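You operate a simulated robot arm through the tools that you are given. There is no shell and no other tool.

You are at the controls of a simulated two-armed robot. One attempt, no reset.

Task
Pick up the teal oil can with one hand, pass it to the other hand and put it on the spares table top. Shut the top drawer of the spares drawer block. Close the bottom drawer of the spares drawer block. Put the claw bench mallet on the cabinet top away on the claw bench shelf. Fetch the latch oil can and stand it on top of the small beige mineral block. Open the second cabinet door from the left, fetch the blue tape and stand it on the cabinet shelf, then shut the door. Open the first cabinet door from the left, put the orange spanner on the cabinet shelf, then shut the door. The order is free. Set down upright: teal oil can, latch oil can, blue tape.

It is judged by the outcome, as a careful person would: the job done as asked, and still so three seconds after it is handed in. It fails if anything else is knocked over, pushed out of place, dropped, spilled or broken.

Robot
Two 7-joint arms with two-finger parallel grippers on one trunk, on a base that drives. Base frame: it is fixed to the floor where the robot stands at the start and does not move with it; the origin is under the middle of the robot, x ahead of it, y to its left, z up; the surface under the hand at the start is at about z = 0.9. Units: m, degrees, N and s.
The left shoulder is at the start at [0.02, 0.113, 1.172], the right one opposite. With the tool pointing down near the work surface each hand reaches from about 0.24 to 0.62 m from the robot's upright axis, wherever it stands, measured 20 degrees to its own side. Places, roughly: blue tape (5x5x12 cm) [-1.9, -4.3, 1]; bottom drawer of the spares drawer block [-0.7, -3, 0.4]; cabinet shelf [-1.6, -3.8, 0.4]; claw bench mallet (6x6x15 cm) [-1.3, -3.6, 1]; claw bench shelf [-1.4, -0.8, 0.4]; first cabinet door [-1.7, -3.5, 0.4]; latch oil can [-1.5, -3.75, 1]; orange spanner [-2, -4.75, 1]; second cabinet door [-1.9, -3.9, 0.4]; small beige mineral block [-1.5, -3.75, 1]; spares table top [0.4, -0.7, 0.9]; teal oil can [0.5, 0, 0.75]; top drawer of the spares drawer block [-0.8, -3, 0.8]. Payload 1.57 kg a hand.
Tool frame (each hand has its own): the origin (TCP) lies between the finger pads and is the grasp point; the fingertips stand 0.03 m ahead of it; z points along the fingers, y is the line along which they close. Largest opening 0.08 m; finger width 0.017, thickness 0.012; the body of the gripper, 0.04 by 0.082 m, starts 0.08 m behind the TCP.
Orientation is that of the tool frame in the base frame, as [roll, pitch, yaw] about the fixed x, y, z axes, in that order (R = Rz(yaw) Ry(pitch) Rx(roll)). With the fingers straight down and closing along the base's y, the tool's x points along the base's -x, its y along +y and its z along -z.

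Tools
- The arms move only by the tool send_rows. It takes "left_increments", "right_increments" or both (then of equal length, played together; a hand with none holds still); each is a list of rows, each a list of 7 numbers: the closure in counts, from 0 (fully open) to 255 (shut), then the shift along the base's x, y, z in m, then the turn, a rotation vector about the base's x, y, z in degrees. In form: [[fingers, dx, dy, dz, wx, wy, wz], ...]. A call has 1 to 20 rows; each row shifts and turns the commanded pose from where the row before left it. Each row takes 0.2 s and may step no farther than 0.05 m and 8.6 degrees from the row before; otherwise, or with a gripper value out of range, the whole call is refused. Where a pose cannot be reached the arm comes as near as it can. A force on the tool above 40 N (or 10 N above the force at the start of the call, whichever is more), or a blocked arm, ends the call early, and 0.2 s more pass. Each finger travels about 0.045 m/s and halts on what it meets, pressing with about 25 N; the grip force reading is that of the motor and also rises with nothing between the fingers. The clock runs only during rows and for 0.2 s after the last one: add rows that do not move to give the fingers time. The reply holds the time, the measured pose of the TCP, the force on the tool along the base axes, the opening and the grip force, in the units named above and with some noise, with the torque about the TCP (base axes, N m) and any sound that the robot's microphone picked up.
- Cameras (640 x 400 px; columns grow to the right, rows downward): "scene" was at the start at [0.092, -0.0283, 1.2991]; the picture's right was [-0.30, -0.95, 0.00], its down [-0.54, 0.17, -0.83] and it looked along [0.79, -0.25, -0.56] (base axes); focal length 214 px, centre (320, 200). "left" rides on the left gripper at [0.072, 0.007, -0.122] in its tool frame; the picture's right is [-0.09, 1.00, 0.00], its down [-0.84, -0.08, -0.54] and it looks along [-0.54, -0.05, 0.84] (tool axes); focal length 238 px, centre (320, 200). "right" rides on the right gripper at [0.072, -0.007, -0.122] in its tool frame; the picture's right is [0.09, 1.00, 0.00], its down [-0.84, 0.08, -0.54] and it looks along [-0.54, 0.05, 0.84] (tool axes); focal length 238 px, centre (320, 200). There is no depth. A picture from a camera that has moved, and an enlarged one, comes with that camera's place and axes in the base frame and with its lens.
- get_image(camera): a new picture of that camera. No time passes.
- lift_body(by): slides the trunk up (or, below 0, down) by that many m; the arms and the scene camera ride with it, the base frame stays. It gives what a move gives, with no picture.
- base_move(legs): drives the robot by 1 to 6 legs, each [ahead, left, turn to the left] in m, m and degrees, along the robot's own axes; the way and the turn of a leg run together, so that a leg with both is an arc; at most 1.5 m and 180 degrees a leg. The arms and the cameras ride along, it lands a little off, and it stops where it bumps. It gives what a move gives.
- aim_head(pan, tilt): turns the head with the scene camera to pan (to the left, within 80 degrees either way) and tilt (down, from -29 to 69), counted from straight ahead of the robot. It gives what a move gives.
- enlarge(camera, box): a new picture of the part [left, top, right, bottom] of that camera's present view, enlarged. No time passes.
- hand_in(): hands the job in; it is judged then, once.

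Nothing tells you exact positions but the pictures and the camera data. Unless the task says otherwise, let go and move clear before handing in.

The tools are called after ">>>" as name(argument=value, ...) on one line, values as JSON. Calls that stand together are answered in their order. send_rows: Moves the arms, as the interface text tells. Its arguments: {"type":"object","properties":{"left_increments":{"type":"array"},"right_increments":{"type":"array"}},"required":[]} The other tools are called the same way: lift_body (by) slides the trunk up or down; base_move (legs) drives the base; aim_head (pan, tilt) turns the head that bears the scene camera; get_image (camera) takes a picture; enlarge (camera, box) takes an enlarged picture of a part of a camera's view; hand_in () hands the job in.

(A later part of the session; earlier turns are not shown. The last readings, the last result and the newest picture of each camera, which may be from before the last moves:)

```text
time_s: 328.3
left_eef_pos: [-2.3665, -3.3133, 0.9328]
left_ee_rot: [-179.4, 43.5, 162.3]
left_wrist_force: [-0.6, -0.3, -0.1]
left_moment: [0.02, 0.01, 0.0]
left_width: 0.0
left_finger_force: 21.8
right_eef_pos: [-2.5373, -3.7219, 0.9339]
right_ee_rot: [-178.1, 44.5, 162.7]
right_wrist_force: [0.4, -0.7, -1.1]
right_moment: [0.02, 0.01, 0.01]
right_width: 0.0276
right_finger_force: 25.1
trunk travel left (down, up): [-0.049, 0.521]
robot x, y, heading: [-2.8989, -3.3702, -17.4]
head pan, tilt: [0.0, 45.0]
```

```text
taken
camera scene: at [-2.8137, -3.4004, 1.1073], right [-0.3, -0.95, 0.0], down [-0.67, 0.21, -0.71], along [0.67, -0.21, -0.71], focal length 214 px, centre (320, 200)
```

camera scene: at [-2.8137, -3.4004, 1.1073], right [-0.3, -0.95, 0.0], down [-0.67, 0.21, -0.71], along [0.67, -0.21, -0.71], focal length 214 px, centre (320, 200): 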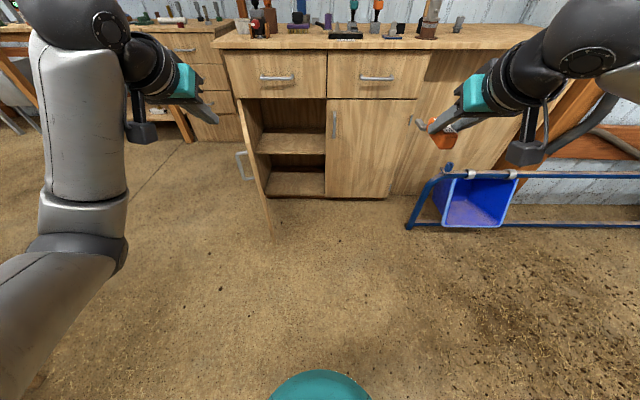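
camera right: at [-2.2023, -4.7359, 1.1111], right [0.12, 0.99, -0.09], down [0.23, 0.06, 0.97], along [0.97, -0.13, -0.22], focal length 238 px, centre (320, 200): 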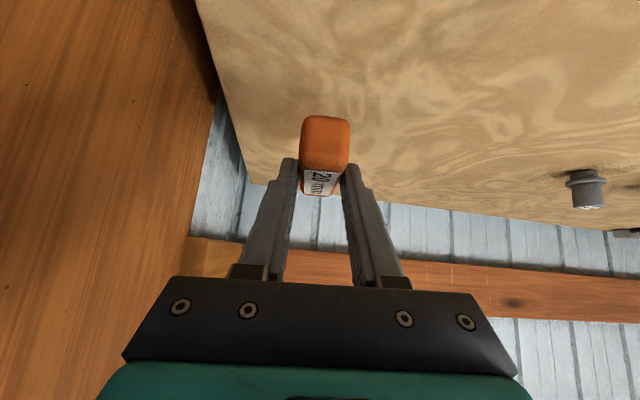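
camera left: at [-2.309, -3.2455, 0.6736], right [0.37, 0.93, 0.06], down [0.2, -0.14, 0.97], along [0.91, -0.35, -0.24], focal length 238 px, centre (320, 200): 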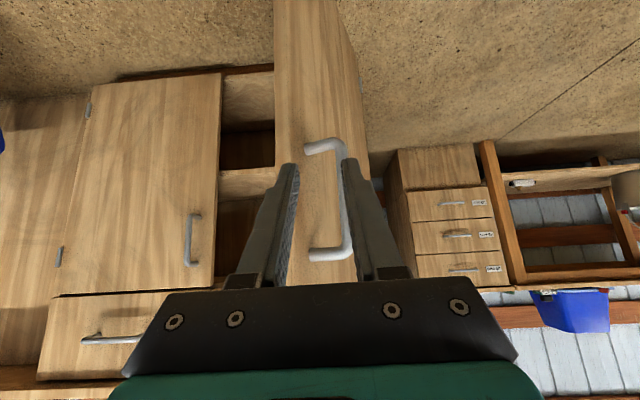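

Now I'll raise the left hand, bring the right hand across to the bay's line, extended forward and lower.

>>> send_rows(left_increments=[[255, -0.005, 0, 0.03, 0, 0, 0], [255, -0.005, 0, 0.03, 0, 0, 0], [255, -0.005, 0, 0.03, 0, 0, 0], [255, -0.005, 0, 0.03, 0, 0, 0], [255, -0.005, 0, 0.03, 0, 0, 0], [255, -0.005, 0, 0.03, 0, 0, 0], [255, -0.005, 0, 0.03, 0, 0, 0], [255, 0, 0, 0, 0, 0, 0], [255, 0, 0, 0, 0, 0, 0], [255, 0, 0, 0, 0, 0, 0], [255, 0, 0, 0, 0, 0, 0], [255, 0, 0, 0, 0, 0, 0], [255, 0, 0, 0, 0, 0, 0], [255, 0, 0, 0, 0, 0, 0], [255, 0, 0, 0, 0, 0, 0], [255, 0, 0, 0, 0, 0, 0], [255, 0, 0, 0, 0, 0, 0]], right_increments=[[255, 0, 0, 0, 0, 0, 0], [255, 0, 0, 0, 0, 0, 0], [255, 0, 0, 0, 0, 0, 0], [255, 0.0074, 0.024, -0.02, 0, 0, 0], [255, 0.0074, 0.024, -0.02, 0, 0, 0], [255, 0.0074, 0.024, -0.02, 0, 0, 0], [255, 0.0074, 0.024, -0.03, 0, 0, 0], [255, 0.0074, 0.024, -0.03, 0, 0, 0], [255, 0.0074, 0.024, -0.03, 0, 0, 0], [255, 0.0074, 0.024, -0.03, 0, 0, 0], [255, 0.0074, 0.024, -0.03, 0, 0, 0], [255, 0.0074, 0.024, -0.03, 0, 0, 0], [255, 0.0074, 0.024, -0.03, 0, 0, 0], [255, 0.02, 0.02, -0.03, 0, 0, 0], [255, 0.025, 0.01, -0.02, 0, 0, 0], [255, 0.025, 0, -0.01, 0, 0, 0], [255, 0, 0, 0, 0, 0, 0]])

>>> get_image(camera="scene")

>>> get_image(camera="right")

```text
time_s: 331.9
left_eef_pos: [-2.4011, -3.3118, 1.1425]
left_ee_rot: [-179.4, 43.4, 162.3]
left_wrist_force: [-0.6, -0.2, 0.6]
left_moment: [-0.03, -0.02, 0.0]
left_width: 0.0001
left_finger_force: 21.1
right_eef_pos: [-2.3937, -3.4522, 0.6039]
right_ee_rot: [-178.1, 44.6, 162.6]
right_wrist_force: [0.2, -0.2, -1.9]
right_moment: [0.02, 0.06, 0.02]
right_width: 0.0274
right_finger_force: 25.4
trunk travel left (down, up): [-0.049, 0.521]
robot x, y, heading: [-2.9003, -3.3721, -17.1]
head pan, tilt: [0.0, 45.0]
```

```text
taken
camera scene: at [-2.8136, -3.4002, 1.1073], right [-0.3, -0.95, 0.0], down [-0.67, 0.21, -0.71], along [0.67, -0.21, -0.71], focal length 214 px, centre (320, 200)
```

scene: 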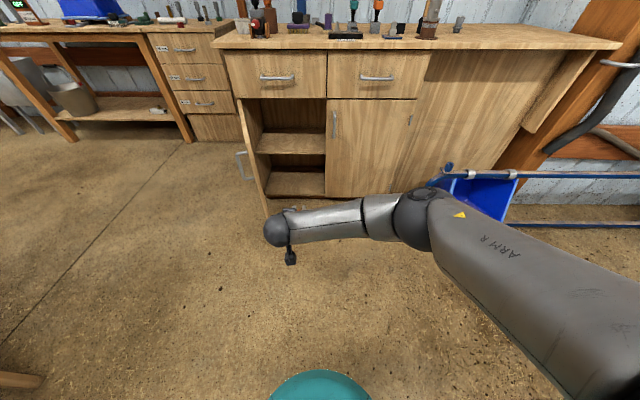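

```text
taken
camera right: at [-2.5248, -3.4131, 0.6398], right [0.26, 0.96, -0.09], down [0.24, 0.02, 0.97], along [0.94, -0.27, -0.22], focal length 238 px, centre (320, 200)
```

right: 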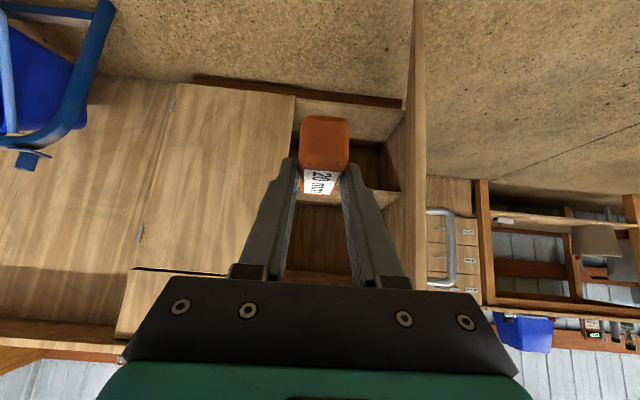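

>>> send_rows(right_increments=[[255, 0.0191, -0.0059, -0.005, 0, 0, 0], [255, 0.0191, -0.0059, -0.005, 0, 0, 0], [255, 0.0191, -0.0059, -0.005, 0, 0, 0], [255, 0.0191, -0.0059, -0.005, 0, 0, 0], [255, 0.0191, -0.0059, -0.01, 0, 0, 0], [255, 0.0191, -0.0059, -0.01, 0, 0, 0], [255, 0, 0, 0, 0, 0, 0]])

>>> get_image(camera="scene")

>>> get_image(camera="right")

```text
time_s: 333.5
left_eef_pos: [-2.4014, -3.313, 1.1432]
left_ee_rot: [-179.5, 43.4, 162.3]
left_wrist_force: [-0.7, 0.0, -0.2]
left_moment: [-0.01, 0.03, 0.03]
left_width: 0.0
left_finger_force: 21.4
right_eef_pos: [-2.3144, -3.4746, 0.5807]
right_ee_rot: [-178.2, 44.5, 162.5]
right_wrist_force: [0.4, -0.1, -1.3]
right_moment: [0.04, 0.05, 0.01]
right_width: 0.0275
right_finger_force: 25.6
right hand out of reach, approached as far as the arm can: row 5, 6
trunk travel left (down, up): [-0.049, 0.521]
robot x, y, heading: [-2.8949, -3.368, -17.4]
head pan, tilt: [0.0, 45.0]
```

```text
taken
camera scene: at [-2.8136, -3.4002, 1.1073], right [-0.3, -0.95, 0.0], down [-0.67, 0.21, -0.71], along [0.67, -0.21, -0.71], focal length 214 px, centre (320, 200)
```

scene: 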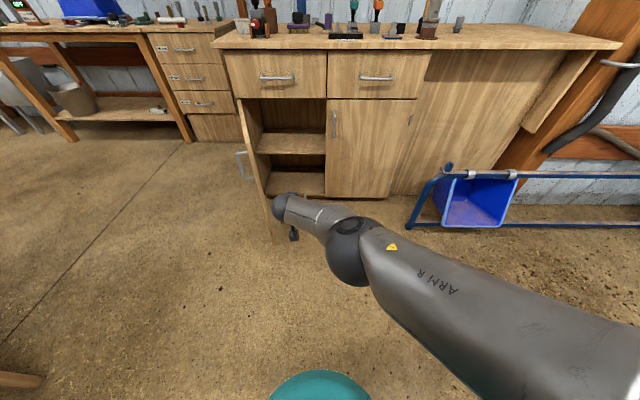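

```text
taken
camera right: at [-2.4448, -3.4368, 0.6166], right [0.26, 0.96, -0.09], down [0.23, 0.02, 0.97], along [0.94, -0.27, -0.22], focal length 238 px, centre (320, 200)
```

right: 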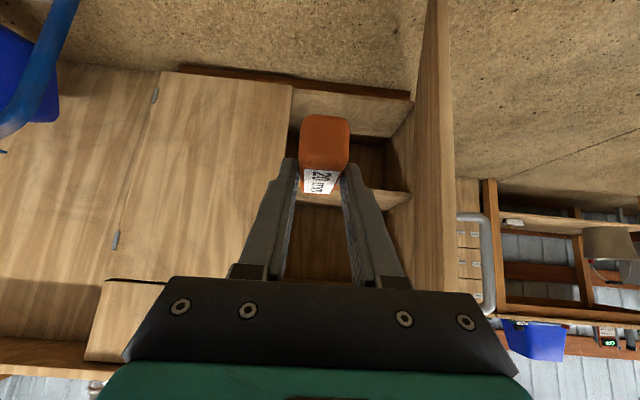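

The arm is extended toward the first bay. Driving in, in steps.

>>> base_move(legs=[[0.35, 0.03, 0]])

>>> get_image(camera="scene")

>>> get_image(camera="right")

```text
time_s: 335.8
left_eef_pos: [-2.0622, -3.3876, 1.143]
left_ee_rot: [-179.4, 43.5, 162.4]
left_wrist_force: [0.5, -0.3, -1.2]
left_moment: [0.01, 0.01, 0.0]
left_width: 0.0001
left_finger_force: 21.5
right_eef_pos: [-1.9755, -3.5503, 0.5806]
right_ee_rot: [-178.1, 44.6, 162.6]
right_wrist_force: [0.1, -0.2, -2.2]
right_moment: [0.01, 0.04, -0.05]
right_width: 0.0272
right_finger_force: 25.1
trunk travel left (down, up): [-0.049, 0.521]
robot x, y, heading: [-2.5632, -3.4457, -17.1]
head pan, tilt: [0.0, 45.0]
```

```text
taken
camera scene: at [-2.4743, -3.4752, 1.1072], right [-0.3, -0.95, 0.0], down [-0.67, 0.21, -0.71], along [0.67, -0.21, -0.71], focal length 214 px, centre (320, 200)
```

scene: 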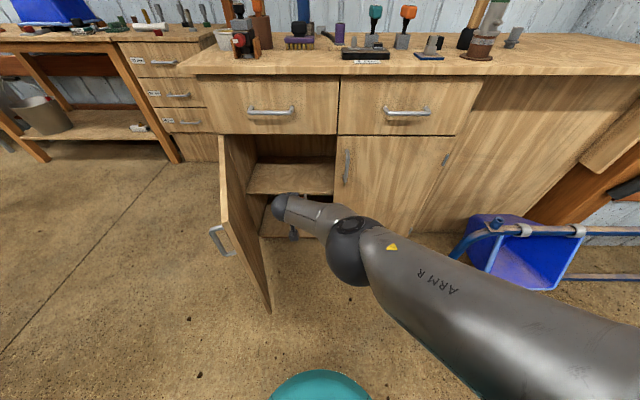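

```text
taken
camera right: at [-2.1054, -3.5121, 0.6167], right [0.26, 0.96, -0.09], down [0.23, 0.03, 0.97], along [0.94, -0.27, -0.22], focal length 238 px, centre (320, 200)
```

right: 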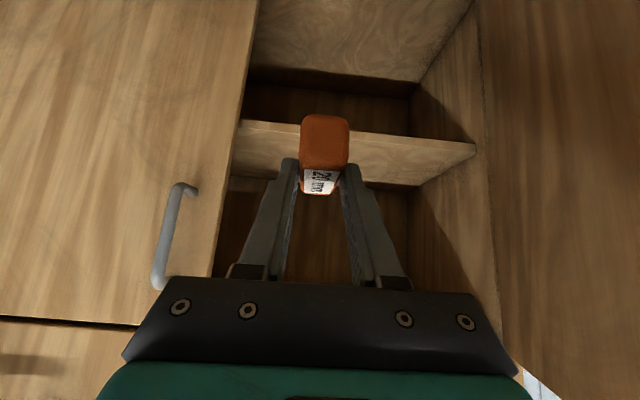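

>>> base_move(legs=[[0.2, 0.01, 0]])

>>> get_image(camera="scene")

>>> get_image(camera="right")

```text
time_s: 337.4
left_eef_pos: [-1.8678, -3.4383, 1.1428]
left_ee_rot: [-179.3, 43.6, 162.2]
left_wrist_force: [0.1, -0.3, 0.7]
left_moment: [0.01, -0.01, 0.05]
left_width: 0.0001
left_finger_force: 21.3
right_eef_pos: [-1.7794, -3.6014, 0.5813]
right_ee_rot: [-178.2, 44.6, 162.4]
right_wrist_force: [-0.4, -0.3, -2.4]
right_moment: [0.03, 0.06, 0.01]
right_width: 0.0275
right_finger_force: 25.2
trunk travel left (down, up): [-0.049, 0.521]
robot x, y, heading: [-2.3655, -3.4958, -17.6]
head pan, tilt: [0.0, 45.0]
```

```text
taken
camera scene: at [-2.2796, -3.5258, 1.1072], right [-0.3, -0.95, 0.0], down [-0.67, 0.21, -0.71], along [0.67, -0.21, -0.71], focal length 214 px, centre (320, 200)
```

scene: 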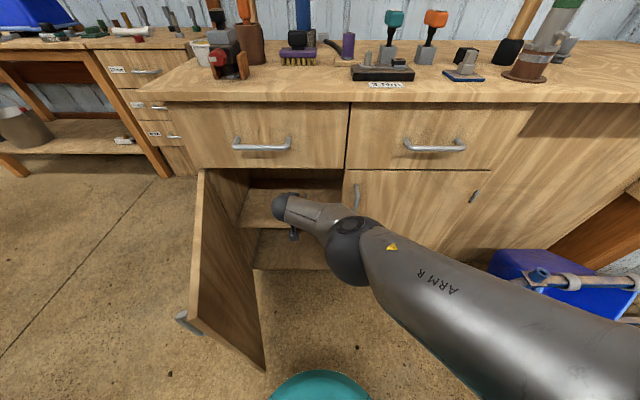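

```text
taken
camera right: at [-1.9108, -3.5628, 0.6166], right [0.26, 0.96, -0.09], down [0.23, 0.02, 0.97], along [0.94, -0.27, -0.22], focal length 238 px, centre (320, 200)
```

right: 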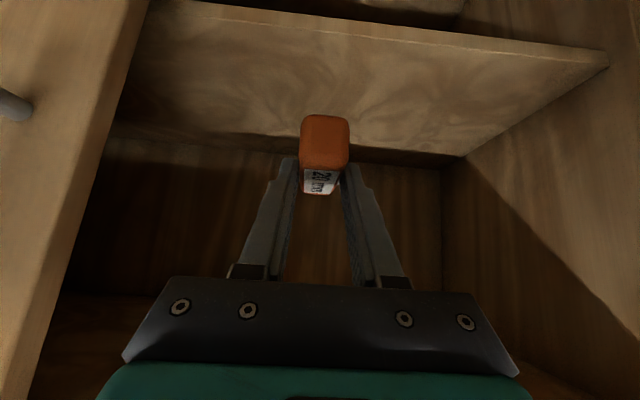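

>>> base_move(legs=[[0.1, 0, 0]])

>>> lift_body(by=-0.04)

>>> get_image(camera="right")

>>> get_image(camera="scene")

```text
time_s: 338.5
left_eef_pos: [-1.7723, -3.4685, 1.1435]
left_ee_rot: [-179.4, 43.6, 162.2]
left_wrist_force: [0.4, 0.5, 0.2]
left_moment: [0.01, 0.02, 0.05]
left_width: 0.0001
left_finger_force: 21.1
right_eef_pos: [-1.6854, -3.6318, 0.5805]
right_ee_rot: [-178.2, 44.6, 162.5]
right_wrist_force: [-0.2, 0.3, -1.4]
right_moment: [-0.02, 0.03, -0.01]
right_width: 0.0276
right_finger_force: 24.7
trunk travel left (down, up): [-0.049, 0.521]
robot x, y, heading: [-2.2682, -3.5257, -17.8]
head pan, tilt: [0.0, 45.0]
```

```text
time_s: 339.4
left_eef_pos: [-1.7722, -3.4672, 1.1029]
left_ee_rot: [-179.5, 43.6, 162.2]
left_wrist_force: [-0.2, -0.1, 0.5]
left_moment: [-0.03, 0.01, 0.01]
left_width: 0.0
left_finger_force: 20.9
right_eef_pos: [-1.6857, -3.6308, 0.5394]
right_ee_rot: [-178.2, 44.6, 162.5]
right_wrist_force: [-0.4, 0.5, -1.2]
right_moment: [0.03, 0.05, 0.0]
right_width: 0.0272
right_finger_force: 25.0
trunk travel left (down, up): [-0.009, 0.561]
robot x, y, heading: [-2.2703, -3.5248, -17.5]
head pan, tilt: [0.0, 45.0]
```

```text
taken
camera right: at [-1.8161, -3.5928, 0.5767], right [0.26, 0.96, -0.09], down [0.23, 0.02, 0.97], along [0.94, -0.27, -0.22], focal length 238 px, centre (320, 200)
```

right: 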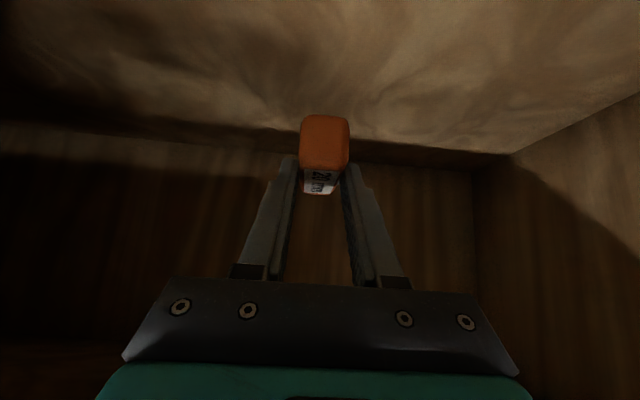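

```text
taken
camera scene: at [-2.185, -3.5556, 1.0673], right [-0.3, -0.95, 0.0], down [-0.67, 0.21, -0.71], along [0.67, -0.21, -0.71], focal length 214 px, centre (320, 200)
```

scene: 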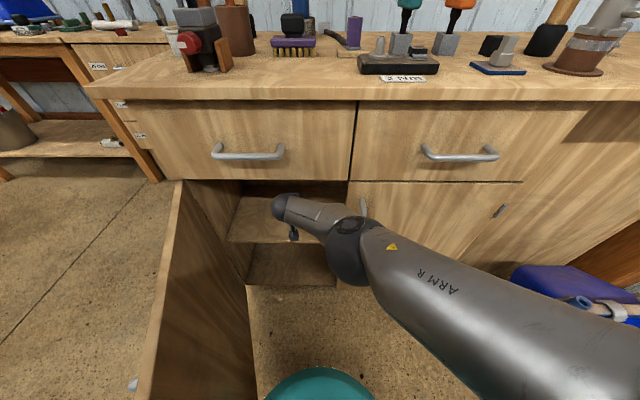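

I'll lift the left hand away from the top items, and lower the right hand with the arm now.

>>> send_rows(left_increments=[[255, -0.015, 0.005, 0.02, 0, 0, 0], [255, -0.015, 0.005, 0.02, 0, 0, 0], [255, -0.015, 0.005, 0.02, 0, 0, 0], [255, -0.015, 0.005, 0.02, 0, 0, 0], [255, 0, 0, 0, 0, 0, 0]], right_increments=[[255, 0, 0, -0.01, 0, 0, 0], [255, 0, 0, -0.01, 0, 0, 0], [255, 0, 0, -0.01, 0, 0, 0], [255, 0, 0, -0.01, 0, 0, 0], [255, 0, 0, 0, 0, 0, 0]])

>>> get_image(camera="right")

```text
time_s: 340.6
left_eef_pos: [-1.8332, -3.4491, 1.1828]
left_ee_rot: [-179.3, 43.5, 162.2]
left_wrist_force: [-0.4, 0.1, 0.2]
left_moment: [0.0, -0.03, 0.02]
left_width: 0.0
left_finger_force: 21.8
right_eef_pos: [-1.692, -3.6345, 0.5252]
right_ee_rot: [-178.1, 44.7, 162.6]
right_wrist_force: [0.0, 0.3, -1.8]
right_moment: [0.04, 0.05, -0.02]
right_width: 0.0273
right_finger_force: 25.1
right hand out of reach, approached as far as the arm can: row 1, 2, 3, 4
trunk travel left (down, up): [-0.009, 0.561]
robot x, y, heading: [-2.2682, -3.5305, -17.4]
head pan, tilt: [0.0, 45.0]
```

```text
taken
camera right: at [-1.823, -3.5956, 0.5628], right [0.26, 0.96, -0.09], down [0.23, 0.02, 0.97], along [0.94, -0.27, -0.22], focal length 238 px, centre (320, 200)
```

right: 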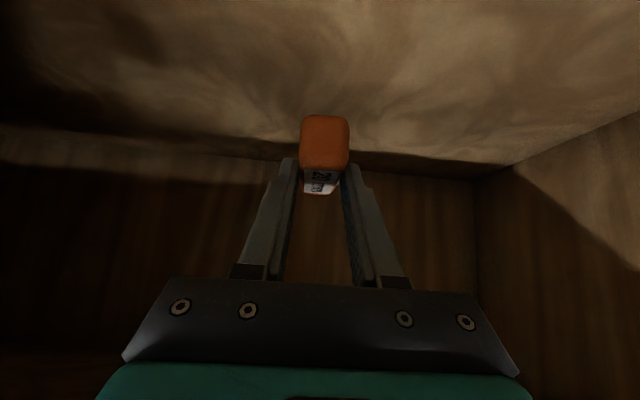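

The arm is at its limit at this extension. I'll shift the robot slightly left and forward, then retract and lower the hand.

>>> base_move(legs=[[0.03, 0.045, 0]])

>>> send_rows(right_increments=[[255, -0.015, -0.008, -0.01, 0, 0, 0], [255, -0.015, -0.008, -0.01, 0, 0, 0], [255, -0.012, -0.008, -0.012, 0, 0, 0], [255, 0, -0.005, -0.012, 0, 0, 0], [255, 0, 0, 0, 0, 0, 0]])

>>> get_image(camera="right")

>>> get_image(camera="scene")

```text
time_s: 341.5
left_eef_pos: [-1.7905, -3.4149, 1.1827]
left_ee_rot: [-179.4, 43.7, 162.2]
left_wrist_force: [0.0, 0.2, -0.1]
left_moment: [-0.03, 0.01, 0.01]
left_width: 0.0
left_finger_force: 21.4
right_eef_pos: [-1.6491, -3.6005, 0.5264]
right_ee_rot: [-178.3, 44.6, 162.5]
right_wrist_force: [0.4, 0.3, -1.8]
right_moment: [0.06, 0.04, -0.03]
right_width: 0.0274
right_finger_force: 24.9
trunk travel left (down, up): [-0.009, 0.561]
robot x, y, heading: [-2.2285, -3.4955, -17.4]
head pan, tilt: [0.0, 45.0]
```

```text
time_s: 342.7
left_eef_pos: [-1.7897, -3.4153, 1.1835]
left_ee_rot: [-179.3, 43.7, 162.2]
left_wrist_force: [-0.2, -0.4, 1.0]
left_moment: [-0.01, -0.01, 0.02]
left_width: 0.0
left_finger_force: 21.3
right_eef_pos: [-1.6915, -3.6298, 0.4823]
right_ee_rot: [-178.2, 44.6, 162.5]
right_wrist_force: [0.1, -0.7, -1.7]
right_moment: [0.04, 0.04, 0.0]
right_width: 0.0278
right_finger_force: 25.2
trunk travel left (down, up): [-0.009, 0.561]
robot x, y, heading: [-2.227, -3.493, -17.5]
head pan, tilt: [0.0, 45.0]
```

```text
taken
camera right: at [-1.8225, -3.5906, 0.5185], right [0.26, 0.96, -0.09], down [0.23, 0.02, 0.97], along [0.94, -0.27, -0.22], focal length 238 px, centre (320, 200)
```

right: 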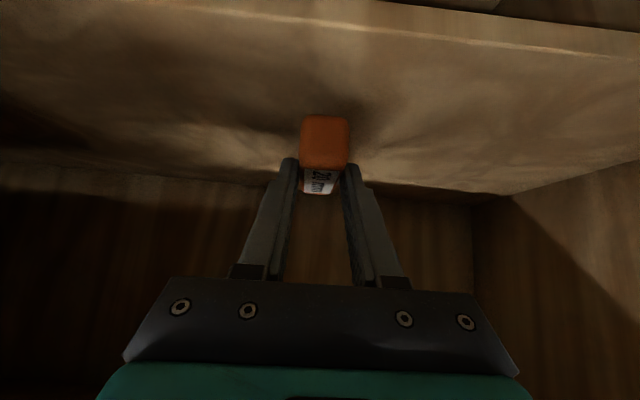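

```text
taken
camera scene: at [-2.1419, -3.5221, 1.0673], right [-0.3, -0.95, 0.0], down [-0.67, 0.21, -0.71], along [0.67, -0.21, -0.71], focal length 214 px, centre (320, 200)
```

scene: 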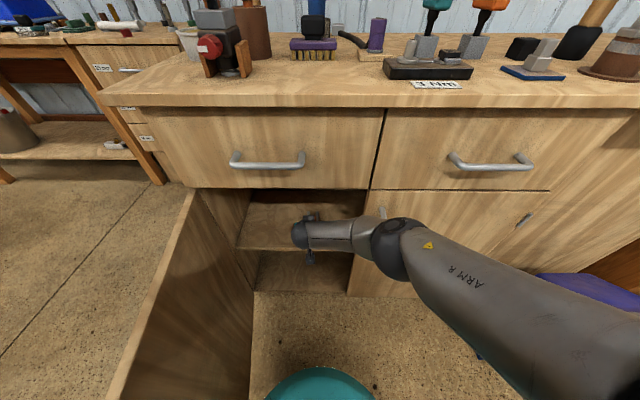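

About 2 cm above the shelf. Lowering in small steps.

>>> send_rows(right_increments=[[255, 0, 0, -0.006, 0, 0, 0], [255, 0, 0, -0.006, 0, 0, 0], [255, 0, 0, -0.004, 0, 0, 0], [255, 0, 0, 0, 0, 0, 0]])

>>> send_rows(right_increments=[[255, 0, 0, -0.003, 0, 0, 0], [255, 0, 0, -0.003, 0, 0, 0], [255, 0, 0, 0, 0, 0, 0]])

>>> get_image(camera="right")

```text
time_s: 343.7
left_eef_pos: [-1.79, -3.4149, 1.1833]
left_ee_rot: [-179.4, 43.5, 162.3]
left_wrist_force: [-0.1, -0.5, -0.6]
left_moment: [-0.02, -0.04, 0.02]
left_width: 0.0
left_finger_force: 21.0
right_eef_pos: [-1.6911, -3.6294, 0.4666]
right_ee_rot: [-178.2, 44.7, 162.6]
right_wrist_force: [-0.4, 0.1, -1.5]
right_moment: [0.02, 0.04, -0.01]
right_width: 0.0275
right_finger_force: 25.2
trunk travel left (down, up): [-0.009, 0.561]
robot x, y, heading: [-2.2239, -3.4942, -17.6]
head pan, tilt: [0.0, 45.0]
```

```text
time_s: 344.5
left_eef_pos: [-1.7907, -3.414, 1.1845]
left_ee_rot: [-179.5, 43.6, 162.2]
left_wrist_force: [0.2, 0.4, -0.6]
left_moment: [-0.01, -0.02, 0.01]
left_width: 0.0
left_finger_force: 22.2
right_eef_pos: [-1.6904, -3.6294, 0.4606]
right_ee_rot: [-178.2, 44.7, 162.5]
right_wrist_force: [0.4, 0.7, -0.4]
right_moment: [0.03, -0.13, 0.01]
right_width: 0.0276
right_finger_force: 25.1
trunk travel left (down, up): [-0.009, 0.561]
robot x, y, heading: [-2.2257, -3.489, -17.5]
head pan, tilt: [0.0, 45.0]
```

```text
taken
camera right: at [-1.8218, -3.5905, 0.4965], right [0.26, 0.96, -0.09], down [0.23, 0.02, 0.97], along [0.94, -0.27, -0.22], focal length 238 px, centre (320, 200)
```

right: 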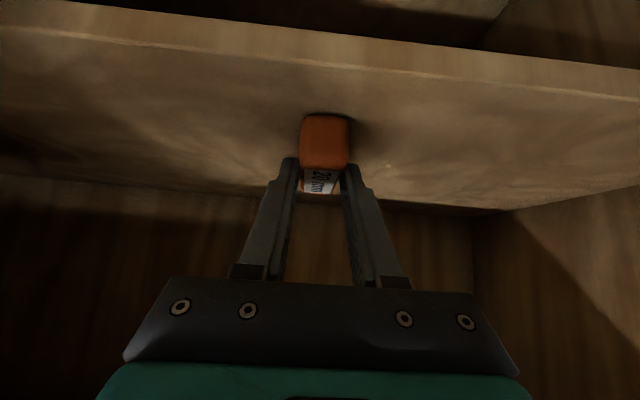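

>>> send_rows(right_increments=[[255, 0, 0, -0.003, 0, 0, 0], [255, 0, 0, 0, 0, 0, 0]])

```text
time_s: 345.1
left_eef_pos: [-1.7917, -3.4145, 1.1839]
left_ee_rot: [-179.4, 43.6, 162.2]
left_wrist_force: [-0.8, 0.2, -0.7]
left_moment: [-0.01, 0.02, 0.0]
left_width: 0.0
left_finger_force: 20.6
right_eef_pos: [-1.6908, -3.6296, 0.4592]
right_ee_rot: [-178.2, 44.9, 162.4]
right_wrist_force: [-1.4, -0.1, 9.4]
right_moment: [-0.08, -1.04, 0.02]
right_width: 0.0278
right_finger_force: 25.2
trunk travel left (down, up): [-0.009, 0.561]
robot x, y, heading: [-2.2259, -3.4945, -17.6]
head pan, tilt: [0.0, 45.0]
```

Contact on the shelf. Opening the fingers, raising a few millimetres, and backing out with the base.

>>> send_rows(right_increments=[[180, 0, 0, 0, 0, 0, 0], [120, 0, 0, 0, 0, 0, 0], [60, 0, 0, 0, 0, 0, 0], [0, 0, 0, 0, 0, 0, 0], [0, 0, 0, 0, 0, 0, 0], [0, 0, 0, 0, 0, 0, 0]])

>>> lift_body(by=0.008)

>>> get_image(camera="right")

>>> base_move(legs=[[-0.12, 0, 0]])

>>> get_image(camera="right")

```text
time_s: 346.5
left_eef_pos: [-1.7904, -3.415, 1.1838]
left_ee_rot: [-179.5, 43.5, 162.2]
left_wrist_force: [0.1, -0.1, -0.5]
left_moment: [-0.01, 0.01, -0.03]
left_width: 0.0
left_finger_force: 21.2
right_eef_pos: [-1.6917, -3.6298, 0.4581]
right_ee_rot: [-178.2, 44.8, 162.5]
right_wrist_force: [-0.2, 0.8, 0.0]
right_moment: [-0.05, -0.02, 0.01]
right_width: 0.0798
right_finger_force: 0.0
trunk travel left (down, up): [-0.009, 0.561]
robot x, y, heading: [-2.2243, -3.4966, -17.2]
head pan, tilt: [0.0, 45.0]
```

```text
time_s: 347.1
left_eef_pos: [-1.7904, -3.4146, 1.1915]
left_ee_rot: [-179.4, 43.5, 162.2]
left_wrist_force: [0.0, 0.3, -0.5]
left_moment: [0.0, 0.0, -0.02]
left_width: 0.0
left_finger_force: 20.6
right_eef_pos: [-1.6922, -3.6294, 0.4667]
right_ee_rot: [-178.2, 44.8, 162.5]
right_wrist_force: [0.8, 0.2, 1.5]
right_moment: [-0.01, 0.03, 0.02]
right_width: 0.0801
right_finger_force: 0.0
trunk travel left (down, up): [-0.017, 0.553]
robot x, y, heading: [-2.2227, -3.4943, -17.2]
head pan, tilt: [0.0, 45.0]
```

```text
taken
camera right: at [-1.822, -3.5906, 0.5017], right [0.26, 0.96, -0.09], down [0.23, 0.02, 0.97], along [0.94, -0.27, -0.22], focal length 238 px, centre (320, 200)
```

right: 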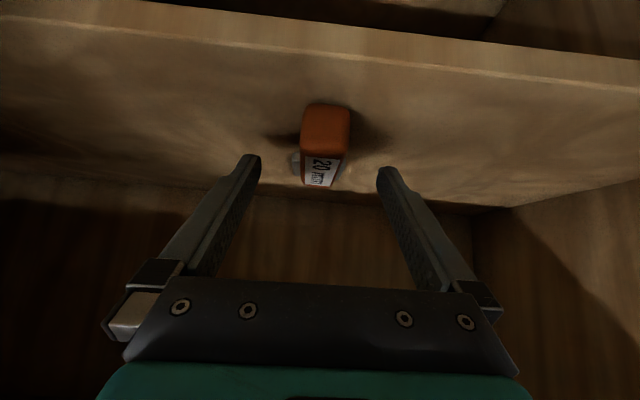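

```text
time_s: 348.3
left_eef_pos: [-1.9042, -3.3778, 1.1909]
left_ee_rot: [-179.5, 43.7, 162.3]
left_wrist_force: [-1.0, -0.1, 0.1]
left_moment: [0.04, 0.02, -0.01]
left_width: 0.0
left_finger_force: 21.3
right_eef_pos: [-1.8055, -3.5929, 0.4655]
right_ee_rot: [-178.3, 44.6, 162.6]
right_wrist_force: [-0.4, -0.2, -0.7]
right_moment: [-0.03, 0.05, 0.01]
right_width: 0.0797
right_finger_force: 0.0
trunk travel left (down, up): [-0.017, 0.553]
robot x, y, heading: [-2.3423, -3.4587, -17.1]
head pan, tilt: [0.0, 45.0]
```

```text
taken
camera right: at [-1.9364, -3.5544, 0.5017], right [0.26, 0.96, -0.09], down [0.23, 0.02, 0.97], along [0.94, -0.27, -0.22], focal length 238 px, centre (320, 200)
```

right: 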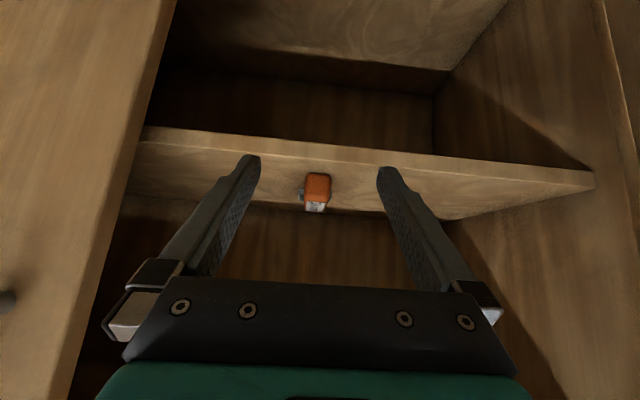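

The spanner rests on the shelf well inside the edge. Now I'll back away, go round to the left of the open door, and bring the left hand down to push it shut.

>>> base_move(legs=[[-0.52, 0, 0], [0, 0.38, 0]])

>>> send_rows(left_increments=[[255, 0.012, -0.012, -0.035, 0, 0, 0], [255, 0.012, -0.012, -0.035, 0, 0, 0], [255, 0.012, -0.012, -0.035, 0, 0, 0], [255, 0.012, -0.012, -0.035, 0, 0, 0], [255, 0.012, -0.012, -0.035, 0, 0, 0], [255, 0.012, -0.012, -0.035, 0, 0, 0], [255, 0.012, -0.012, -0.035, 0, 0, 0], [255, 0.012, -0.012, -0.035, 0, 0, 0], [255, 0.012, -0.012, -0.035, 0, 0, 0], [255, 0.012, -0.012, -0.035, 0, 0, 0], [255, 0.012, -0.012, -0.035, 0, 0, 0], [255, 0.012, -0.012, -0.035, 0, 0, 0], [255, 0.01, -0.01, -0.035, 0, 0, 0], [255, 0, 0, -0.035, 0, 0, 0], [255, 0, 0, -0.035, 0, 0, 0], [255, 0, 0, -0.03, 0, 0, 0], [255, 0, 0, 0, 0, 0, 0]])

>>> get_image(camera="scene")

>>> get_image(camera="left")

```text
time_s: 353.4
left_eef_pos: [-2.2877, -2.8602, 1.1905]
left_ee_rot: [-179.3, 43.5, 162.1]
left_wrist_force: [0.0, 0.1, 0.4]
left_moment: [-0.03, -0.01, -0.01]
left_width: 0.0001
left_finger_force: 21.5
right_eef_pos: [-2.1893, -3.0749, 0.4647]
right_ee_rot: [-178.2, 44.7, 162.4]
right_wrist_force: [-0.5, 0.2, 0.6]
right_moment: [0.0, 0.0, 0.02]
right_width: 0.08
right_finger_force: 0.1
trunk travel left (down, up): [-0.017, 0.553]
robot x, y, heading: [-2.7255, -2.9346, -17.6]
head pan, tilt: [0.0, 45.0]
```

```text
time_s: 357.0
left_eef_pos: [-2.1351, -3.0138, 0.6357]
left_ee_rot: [-179.5, 43.5, 162.1]
left_wrist_force: [-0.3, 0.1, -0.6]
left_moment: [-0.01, 0.02, 0.0]
left_width: 0.0
left_finger_force: 21.4
right_eef_pos: [-2.1897, -3.075, 0.4666]
right_ee_rot: [-178.1, 44.6, 162.5]
right_wrist_force: [-0.7, -0.3, -0.3]
right_moment: [-0.02, 0.04, 0.02]
right_width: 0.0798
right_finger_force: 0.1
trunk travel left (down, up): [-0.017, 0.553]
robot x, y, heading: [-2.7247, -2.938, -17.4]
head pan, tilt: [0.0, 45.0]
```

```text
taken
camera scene: at [-2.6399, -2.9667, 1.0753], right [-0.3, -0.95, 0.0], down [-0.67, 0.21, -0.71], along [0.67, -0.21, -0.71], focal length 214 px, centre (320, 200)
```

scene: 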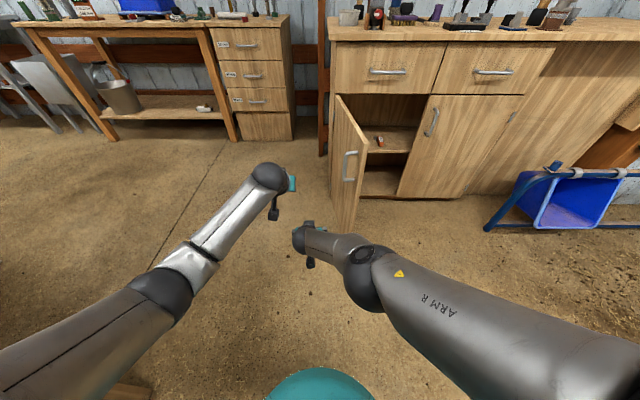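

```text
taken
camera left: at [-2.2626, -2.9654, 0.676], right [0.38, 0.93, 0.06], down [0.2, -0.14, 0.97], along [0.91, -0.35, -0.24], focal length 238 px, centre (320, 200)
```

left: 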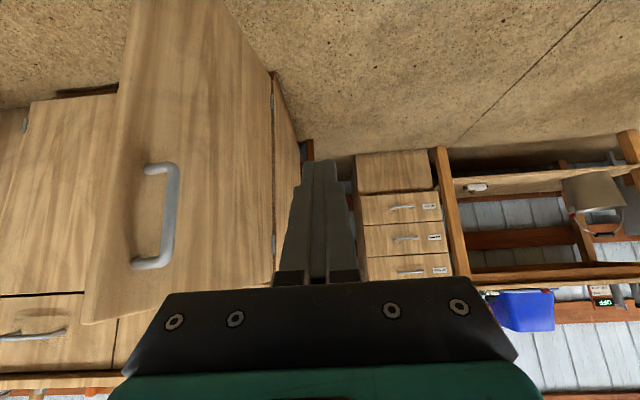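

Left hand is to the left of the door. I'll first move the right hand out of the way, then push the door closed with base moves to the right and forward.

>>> send_rows(right_increments=[[255, -0.012, -0.025, 0, 0, 0, 0], [255, -0.012, -0.028, 0, 0, 0, 0], [255, -0.012, -0.028, 0.01, 0, 0, 0], [255, -0.012, -0.028, 0.03, 0, 0, 0], [255, -0.012, -0.028, 0.03, 0, 0, 0], [255, -0.012, -0.028, 0.03, 0, 0, 0], [255, -0.01, -0.02, 0.03, 0, 0, 0], [255, -0.01, -0.01, 0.03, 0, 0, 0], [255, 0, 0, 0.03, 0, 0, 0], [255, 0, 0, 0.03, 0, 0, 0], [255, 0, 0, 0.03, 0, 0, 0], [255, 0, 0, 0.03, 0, 0, 0], [255, 0, 0, 0.03, 0, 0, 0], [255, 0, 0, 0, 0, 0, 0]])

>>> base_move(legs=[[0.12, -0.15, 0], [0.05, -0.15, 0]])

>>> get_image(camera="scene")

>>> get_image(camera="left")

```text
time_s: 360.0
left_eef_pos: [-2.1343, -3.0144, 0.6361]
left_ee_rot: [-179.5, 43.8, 162.1]
left_wrist_force: [-0.4, -0.1, -0.3]
left_moment: [-0.01, 0.01, 0.02]
left_width: 0.0
left_finger_force: 20.9
right_eef_pos: [-2.2814, -3.2692, 0.7756]
right_ee_rot: [-178.2, 44.6, 162.5]
right_wrist_force: [0.1, -0.6, 0.3]
right_moment: [0.05, -0.01, 0.01]
right_width: 0.0001
right_finger_force: 20.7
trunk travel left (down, up): [-0.017, 0.553]
robot x, y, heading: [-2.7232, -2.9427, -17.4]
head pan, tilt: [0.0, 45.0]
```

```text
time_s: 362.5
left_eef_pos: [-2.0638, -3.3518, 0.6352]
left_ee_rot: [-179.4, 43.6, 162.1]
left_wrist_force: [0.9, -0.8, 0.5]
left_moment: [0.02, 0.0, 0.01]
left_width: 0.0
left_finger_force: 21.2
right_eef_pos: [-2.2087, -3.6072, 0.7746]
right_ee_rot: [-178.2, 44.8, 162.4]
right_wrist_force: [-0.8, -0.5, 0.2]
right_moment: [0.0, -0.02, -0.01]
right_width: 0.0002
right_finger_force: 21.8
trunk travel left (down, up): [-0.017, 0.553]
robot x, y, heading: [-2.6526, -3.2754, -17.4]
head pan, tilt: [0.0, 45.0]
```

```text
taken
camera scene: at [-2.5683, -3.3045, 1.0753], right [-0.3, -0.95, 0.0], down [-0.67, 0.21, -0.71], along [0.67, -0.21, -0.71], focal length 214 px, centre (320, 200)
```

scene: 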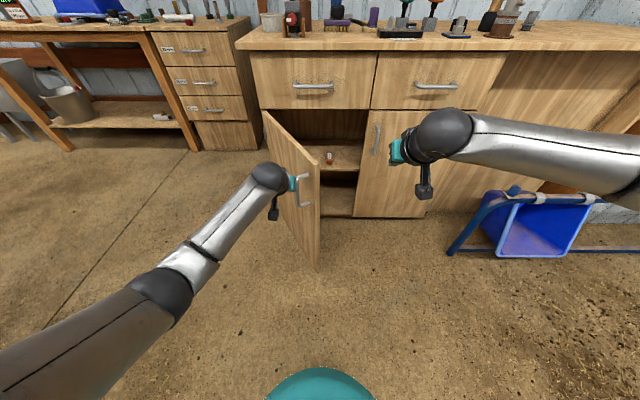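

```text
taken
camera left: at [-2.1911, -3.3034, 0.6763], right [0.38, 0.93, 0.06], down [0.2, -0.14, 0.97], along [0.91, -0.35, -0.24], focal length 238 px, centre (320, 200)
```

left: 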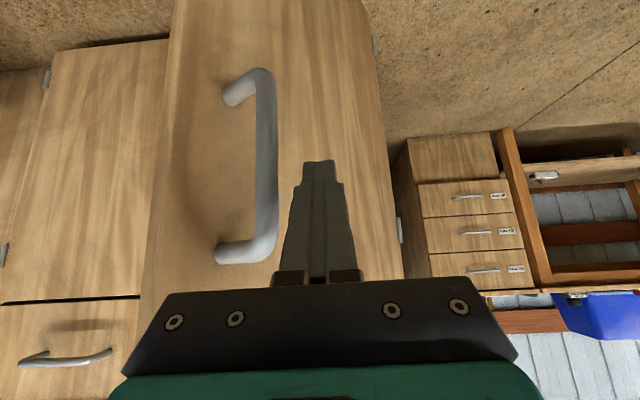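

>>> base_move(legs=[[0.1, -0.08, 0]])

>>> base_move(legs=[[0.1, -0.03, 0]])

>>> get_image(camera="left")

>>> get_image(camera="scene")

```text
time_s: 363.8
left_eef_pos: [-1.9918, -3.4583, 0.6357]
left_ee_rot: [-179.4, 43.6, 162.1]
left_wrist_force: [0.1, 0.8, -0.2]
left_moment: [0.01, -0.02, 0.01]
left_width: 0.0001
left_finger_force: 20.7
right_eef_pos: [-2.1387, -3.7131, 0.7746]
right_ee_rot: [-178.2, 44.7, 162.4]
right_wrist_force: [0.5, 0.2, -0.4]
right_moment: [0.06, -0.01, 0.02]
right_width: 0.0
right_finger_force: 20.7
trunk travel left (down, up): [-0.017, 0.553]
robot x, y, heading: [-2.5813, -3.3831, -17.5]
head pan, tilt: [0.0, 45.0]
```

```text
time_s: 365.0
left_eef_pos: [-1.9055, -3.5169, 0.6353]
left_ee_rot: [-179.5, 43.6, 162.1]
left_wrist_force: [-0.3, 0.1, 1.5]
left_moment: [0.02, -0.02, 0.0]
left_width: 0.0
left_finger_force: 21.1
right_eef_pos: [-2.0527, -3.7728, 0.7751]
right_ee_rot: [-178.2, 44.7, 162.4]
right_wrist_force: [-0.2, -0.4, -0.8]
right_moment: [-0.01, -0.01, -0.01]
right_width: 0.0
right_finger_force: 21.6
trunk travel left (down, up): [-0.017, 0.553]
robot x, y, heading: [-2.4975, -3.4424, -17.5]
head pan, tilt: [0.0, 45.0]
```

```text
taken
camera left: at [-2.0345, -3.4683, 0.6764], right [0.38, 0.93, 0.06], down [0.2, -0.14, 0.97], along [0.91, -0.35, -0.24], focal length 238 px, centre (320, 200)
```

left: 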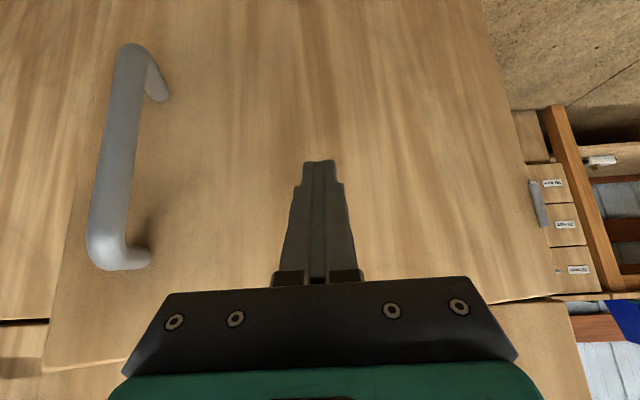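

```text
taken
camera scene: at [-2.4118, -3.4695, 1.0753], right [-0.3, -0.95, 0.0], down [-0.67, 0.21, -0.71], along [0.67, -0.21, -0.71], focal length 214 px, centre (320, 200)
```

scene: 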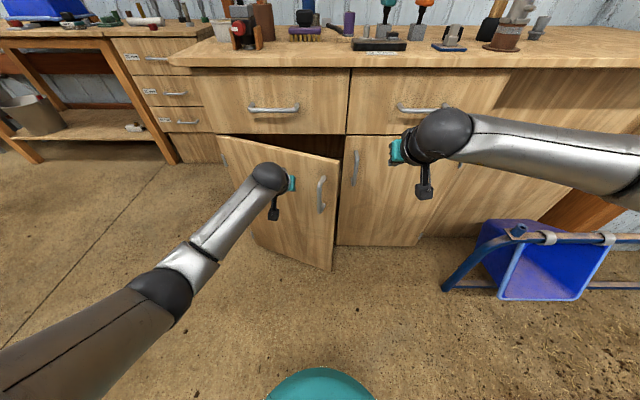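

>>> base_move(legs=[[0.08, -0.01, 0]])

>>> send_rows(left_increments=[[255, 0.0143, -0.0045, 0, 0, 0, 0], [255, 0.0143, -0.0045, 0, 0, 0, 0], [255, 0.0095, -0.003, 0, 0, 0, 0], [255, 0.0095, -0.003, 0, 0, 0, 0], [255, 0.0095, -0.003, 0, 0, 0, 0], [255, 0.0077, -0.0023, 0, 0, 0, 0], [255, 0.0077, -0.0023, 0, 0, 0, 0], [255, 0.0077, -0.0023, 0, 0, 0, 0]])

>>> get_image(camera="left")

>>> get_image(camera="scene")

```text
time_s: 366.0
left_eef_pos: [-1.8343, -3.5505, 0.6356]
left_ee_rot: [-179.5, 43.6, 162.1]
left_wrist_force: [0.1, 0.1, -0.5]
left_moment: [0.01, 0.03, -0.01]
left_width: 0.0001
left_finger_force: 22.0
right_eef_pos: [-1.9809, -3.8047, 0.7743]
right_ee_rot: [-178.2, 44.7, 162.4]
right_wrist_force: [-0.3, 0.0, 0.7]
right_moment: [0.01, 0.02, -0.03]
right_width: 0.0
right_finger_force: 20.8
trunk travel left (down, up): [-0.017, 0.553]
robot x, y, heading: [-2.4247, -3.4736, -17.6]
head pan, tilt: [0.0, 45.0]
```

```text
time_s: 367.1
left_eef_pos: [-1.7932, -3.5638, 0.6359]
left_ee_rot: [-179.5, 42.9, 162.2]
left_wrist_force: [-25.7, 10.4, 15.0]
left_moment: [0.06, 0.05, 0.07]
left_width: 0.0
left_finger_force: 21.3
right_eef_pos: [-1.9833, -3.8029, 0.7762]
right_ee_rot: [-178.2, 44.8, 162.5]
right_wrist_force: [0.1, 0.7, -0.1]
right_moment: [0.04, -0.03, -0.02]
right_width: 0.0003
right_finger_force: 21.5
trunk travel left (down, up): [-0.017, 0.553]
robot x, y, heading: [-2.4262, -3.4711, -17.5]
head pan, tilt: [0.0, 45.0]
stopped in row 5 (left hand): the force on the tool passed its limit at 55 N (the readings are from after the stop); the commanded pose is now the measured one
```

```text
taken
camera left: at [-1.9211, -3.5158, 0.6773], right [0.37, 0.93, 0.06], down [0.21, -0.14, 0.97], along [0.9, -0.35, -0.25], focal length 238 px, centre (320, 200)
```

left: 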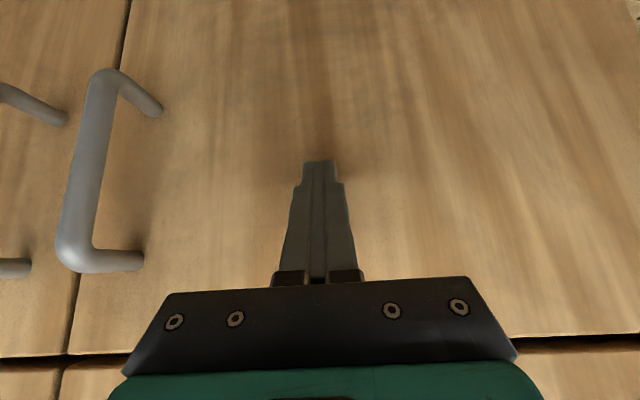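

```text
taken
camera scene: at [-2.3433, -3.5015, 1.0757], right [-0.3, -0.95, 0.0], down [-0.67, 0.21, -0.71], along [0.68, -0.21, -0.7], focal length 214 px, centre (320, 200)
```

scene: 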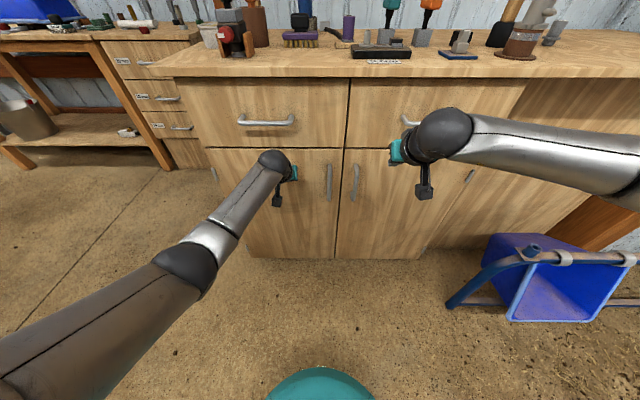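

Both doors are shut flush. Now for the claw bench mallet near the back wall: I'll back off, raise the trunk and hands, and reposition.

>>> base_move(legs=[[-0.2, 0, 0]])

>>> lift_body(by=0.33)

>>> send_rows(left_increments=[[255, -0.015, 0.012, 0.03, 0, 0, 0], [255, -0.015, 0.012, 0.03, 0, 0, 0], [255, -0.015, 0.012, 0.03, 0, 0, 0], [255, -0.015, 0.012, 0.03, 0, 0, 0], [255, -0.015, 0.012, 0.03, 0, 0, 0], [255, -0.015, 0.012, 0.03, 0, 0, 0], [255, -0.01, 0.012, 0.03, 0, 0, 0], [255, 0, 0, 0.03, 0, 0, 0], [255, 0, 0, 0.03, 0, 0, 0], [255, 0, 0, 0, 0, 0, 0]], right_increments=[[0, -0.01, 0, 0.02, 0, 0, 0], [0, -0.01, 0, 0.02, 0, 0, 0], [0, -0.01, 0, 0.02, 0, 0, 0], [0, -0.01, 0, 0.02, 0, 0, 0], [0, 0, 0, 0.02, 0, 0, 7.5], [0, 0, 0, 0.02, 0, 0, 7.5], [0, 0, 0, 0.02, 0, 0, 7.5], [0, 0, 0, 0, 0, 0, 7.5], [0, 0, 0, 0, 0, 0, 0], [0, 0, 0, 0, 0, 0, 0]])

>>> aim_head(pan=0, tilt=40)

>>> get_image(camera="scene")

```text
time_s: 368.7
left_eef_pos: [-1.9796, -3.5042, 0.6321]
left_ee_rot: [-179.5, 42.9, 162.2]
left_wrist_force: [0.3, 0.1, -0.2]
left_moment: [-0.01, 0.01, -0.02]
left_width: 0.0001
left_finger_force: 21.4
right_eef_pos: [-2.1701, -3.7447, 0.7743]
right_ee_rot: [-178.2, 44.6, 162.5]
right_wrist_force: [1.1, 0.4, -0.9]
right_moment: [-0.03, 0.0, 0.0]
right_width: 0.0
right_finger_force: 21.9
trunk travel left (down, up): [-0.017, 0.553]
robot x, y, heading: [-2.6167, -3.4127, -17.2]
head pan, tilt: [0.0, 45.0]
```

```text
time_s: 371.9
left_eef_pos: [-1.9809, -3.5043, 0.9608]
left_ee_rot: [-179.5, 42.7, 162.2]
left_wrist_force: [0.2, 0.3, 0.2]
left_moment: [0.0, 0.0, 0.01]
left_width: 0.0001
left_finger_force: 21.1
right_eef_pos: [-2.1704, -3.7447, 1.1042]
right_ee_rot: [-178.2, 44.6, 162.5]
right_wrist_force: [0.5, -0.6, 0.4]
right_moment: [0.01, -0.02, 0.02]
right_width: 0.0002
right_finger_force: 21.0
trunk travel left (down, up): [-0.347, 0.223]
robot x, y, heading: [-2.6164, -3.4118, -17.3]
head pan, tilt: [0.0, 45.0]
```

```text
time_s: 374.1
left_eef_pos: [-2.0804, -3.4209, 1.2326]
left_ee_rot: [-179.4, 42.6, 162.3]
left_wrist_force: [0.7, -0.1, 0.2]
left_moment: [0.01, -0.02, 0.0]
left_width: 0.0
left_finger_force: 21.4
right_eef_pos: [-2.2105, -3.7447, 1.2442]
right_ee_rot: [-178.3, 44.7, -167.5]
right_wrist_force: [0.0, -0.8, -0.3]
right_moment: [-0.01, 0.0, -0.01]
right_width: 0.0801
right_finger_force: 0.0
trunk travel left (down, up): [-0.347, 0.223]
robot x, y, heading: [-2.6162, -3.4116, -17.3]
head pan, tilt: [0.0, 45.0]
```

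```text
time_s: 374.8
left_eef_pos: [-2.0794, -3.421, 1.2327]
left_ee_rot: [-179.6, 42.8, 162.3]
left_wrist_force: [-0.2, 0.5, 0.4]
left_moment: [-0.01, -0.01, -0.02]
left_width: 0.0
left_finger_force: 21.2
right_eef_pos: [-2.212, -3.7443, 1.2443]
right_ee_rot: [-178.3, 44.7, -167.5]
right_wrist_force: [-0.9, -0.9, -0.1]
right_moment: [-0.03, -0.02, 0.0]
right_width: 0.0801
right_finger_force: 0.1
trunk travel left (down, up): [-0.347, 0.223]
robot x, y, heading: [-2.6155, -3.416, -17.2]
head pan, tilt: [0.0, 40.0]
```

```text
taken
camera scene: at [-2.5268, -3.4438, 1.4125], right [-0.3, -0.95, 0.0], down [-0.61, 0.19, -0.77], along [0.73, -0.23, -0.64], focal length 214 px, centre (320, 200)
```

scene: 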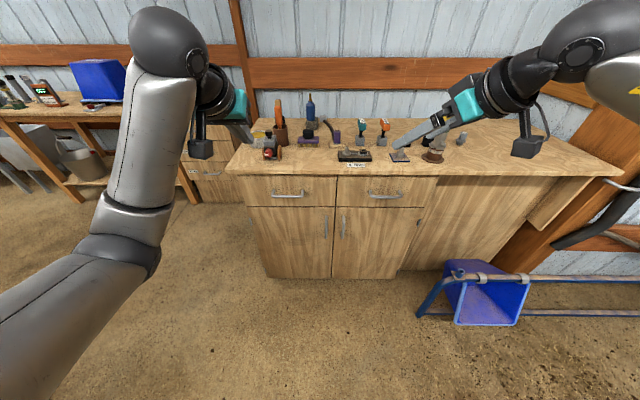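

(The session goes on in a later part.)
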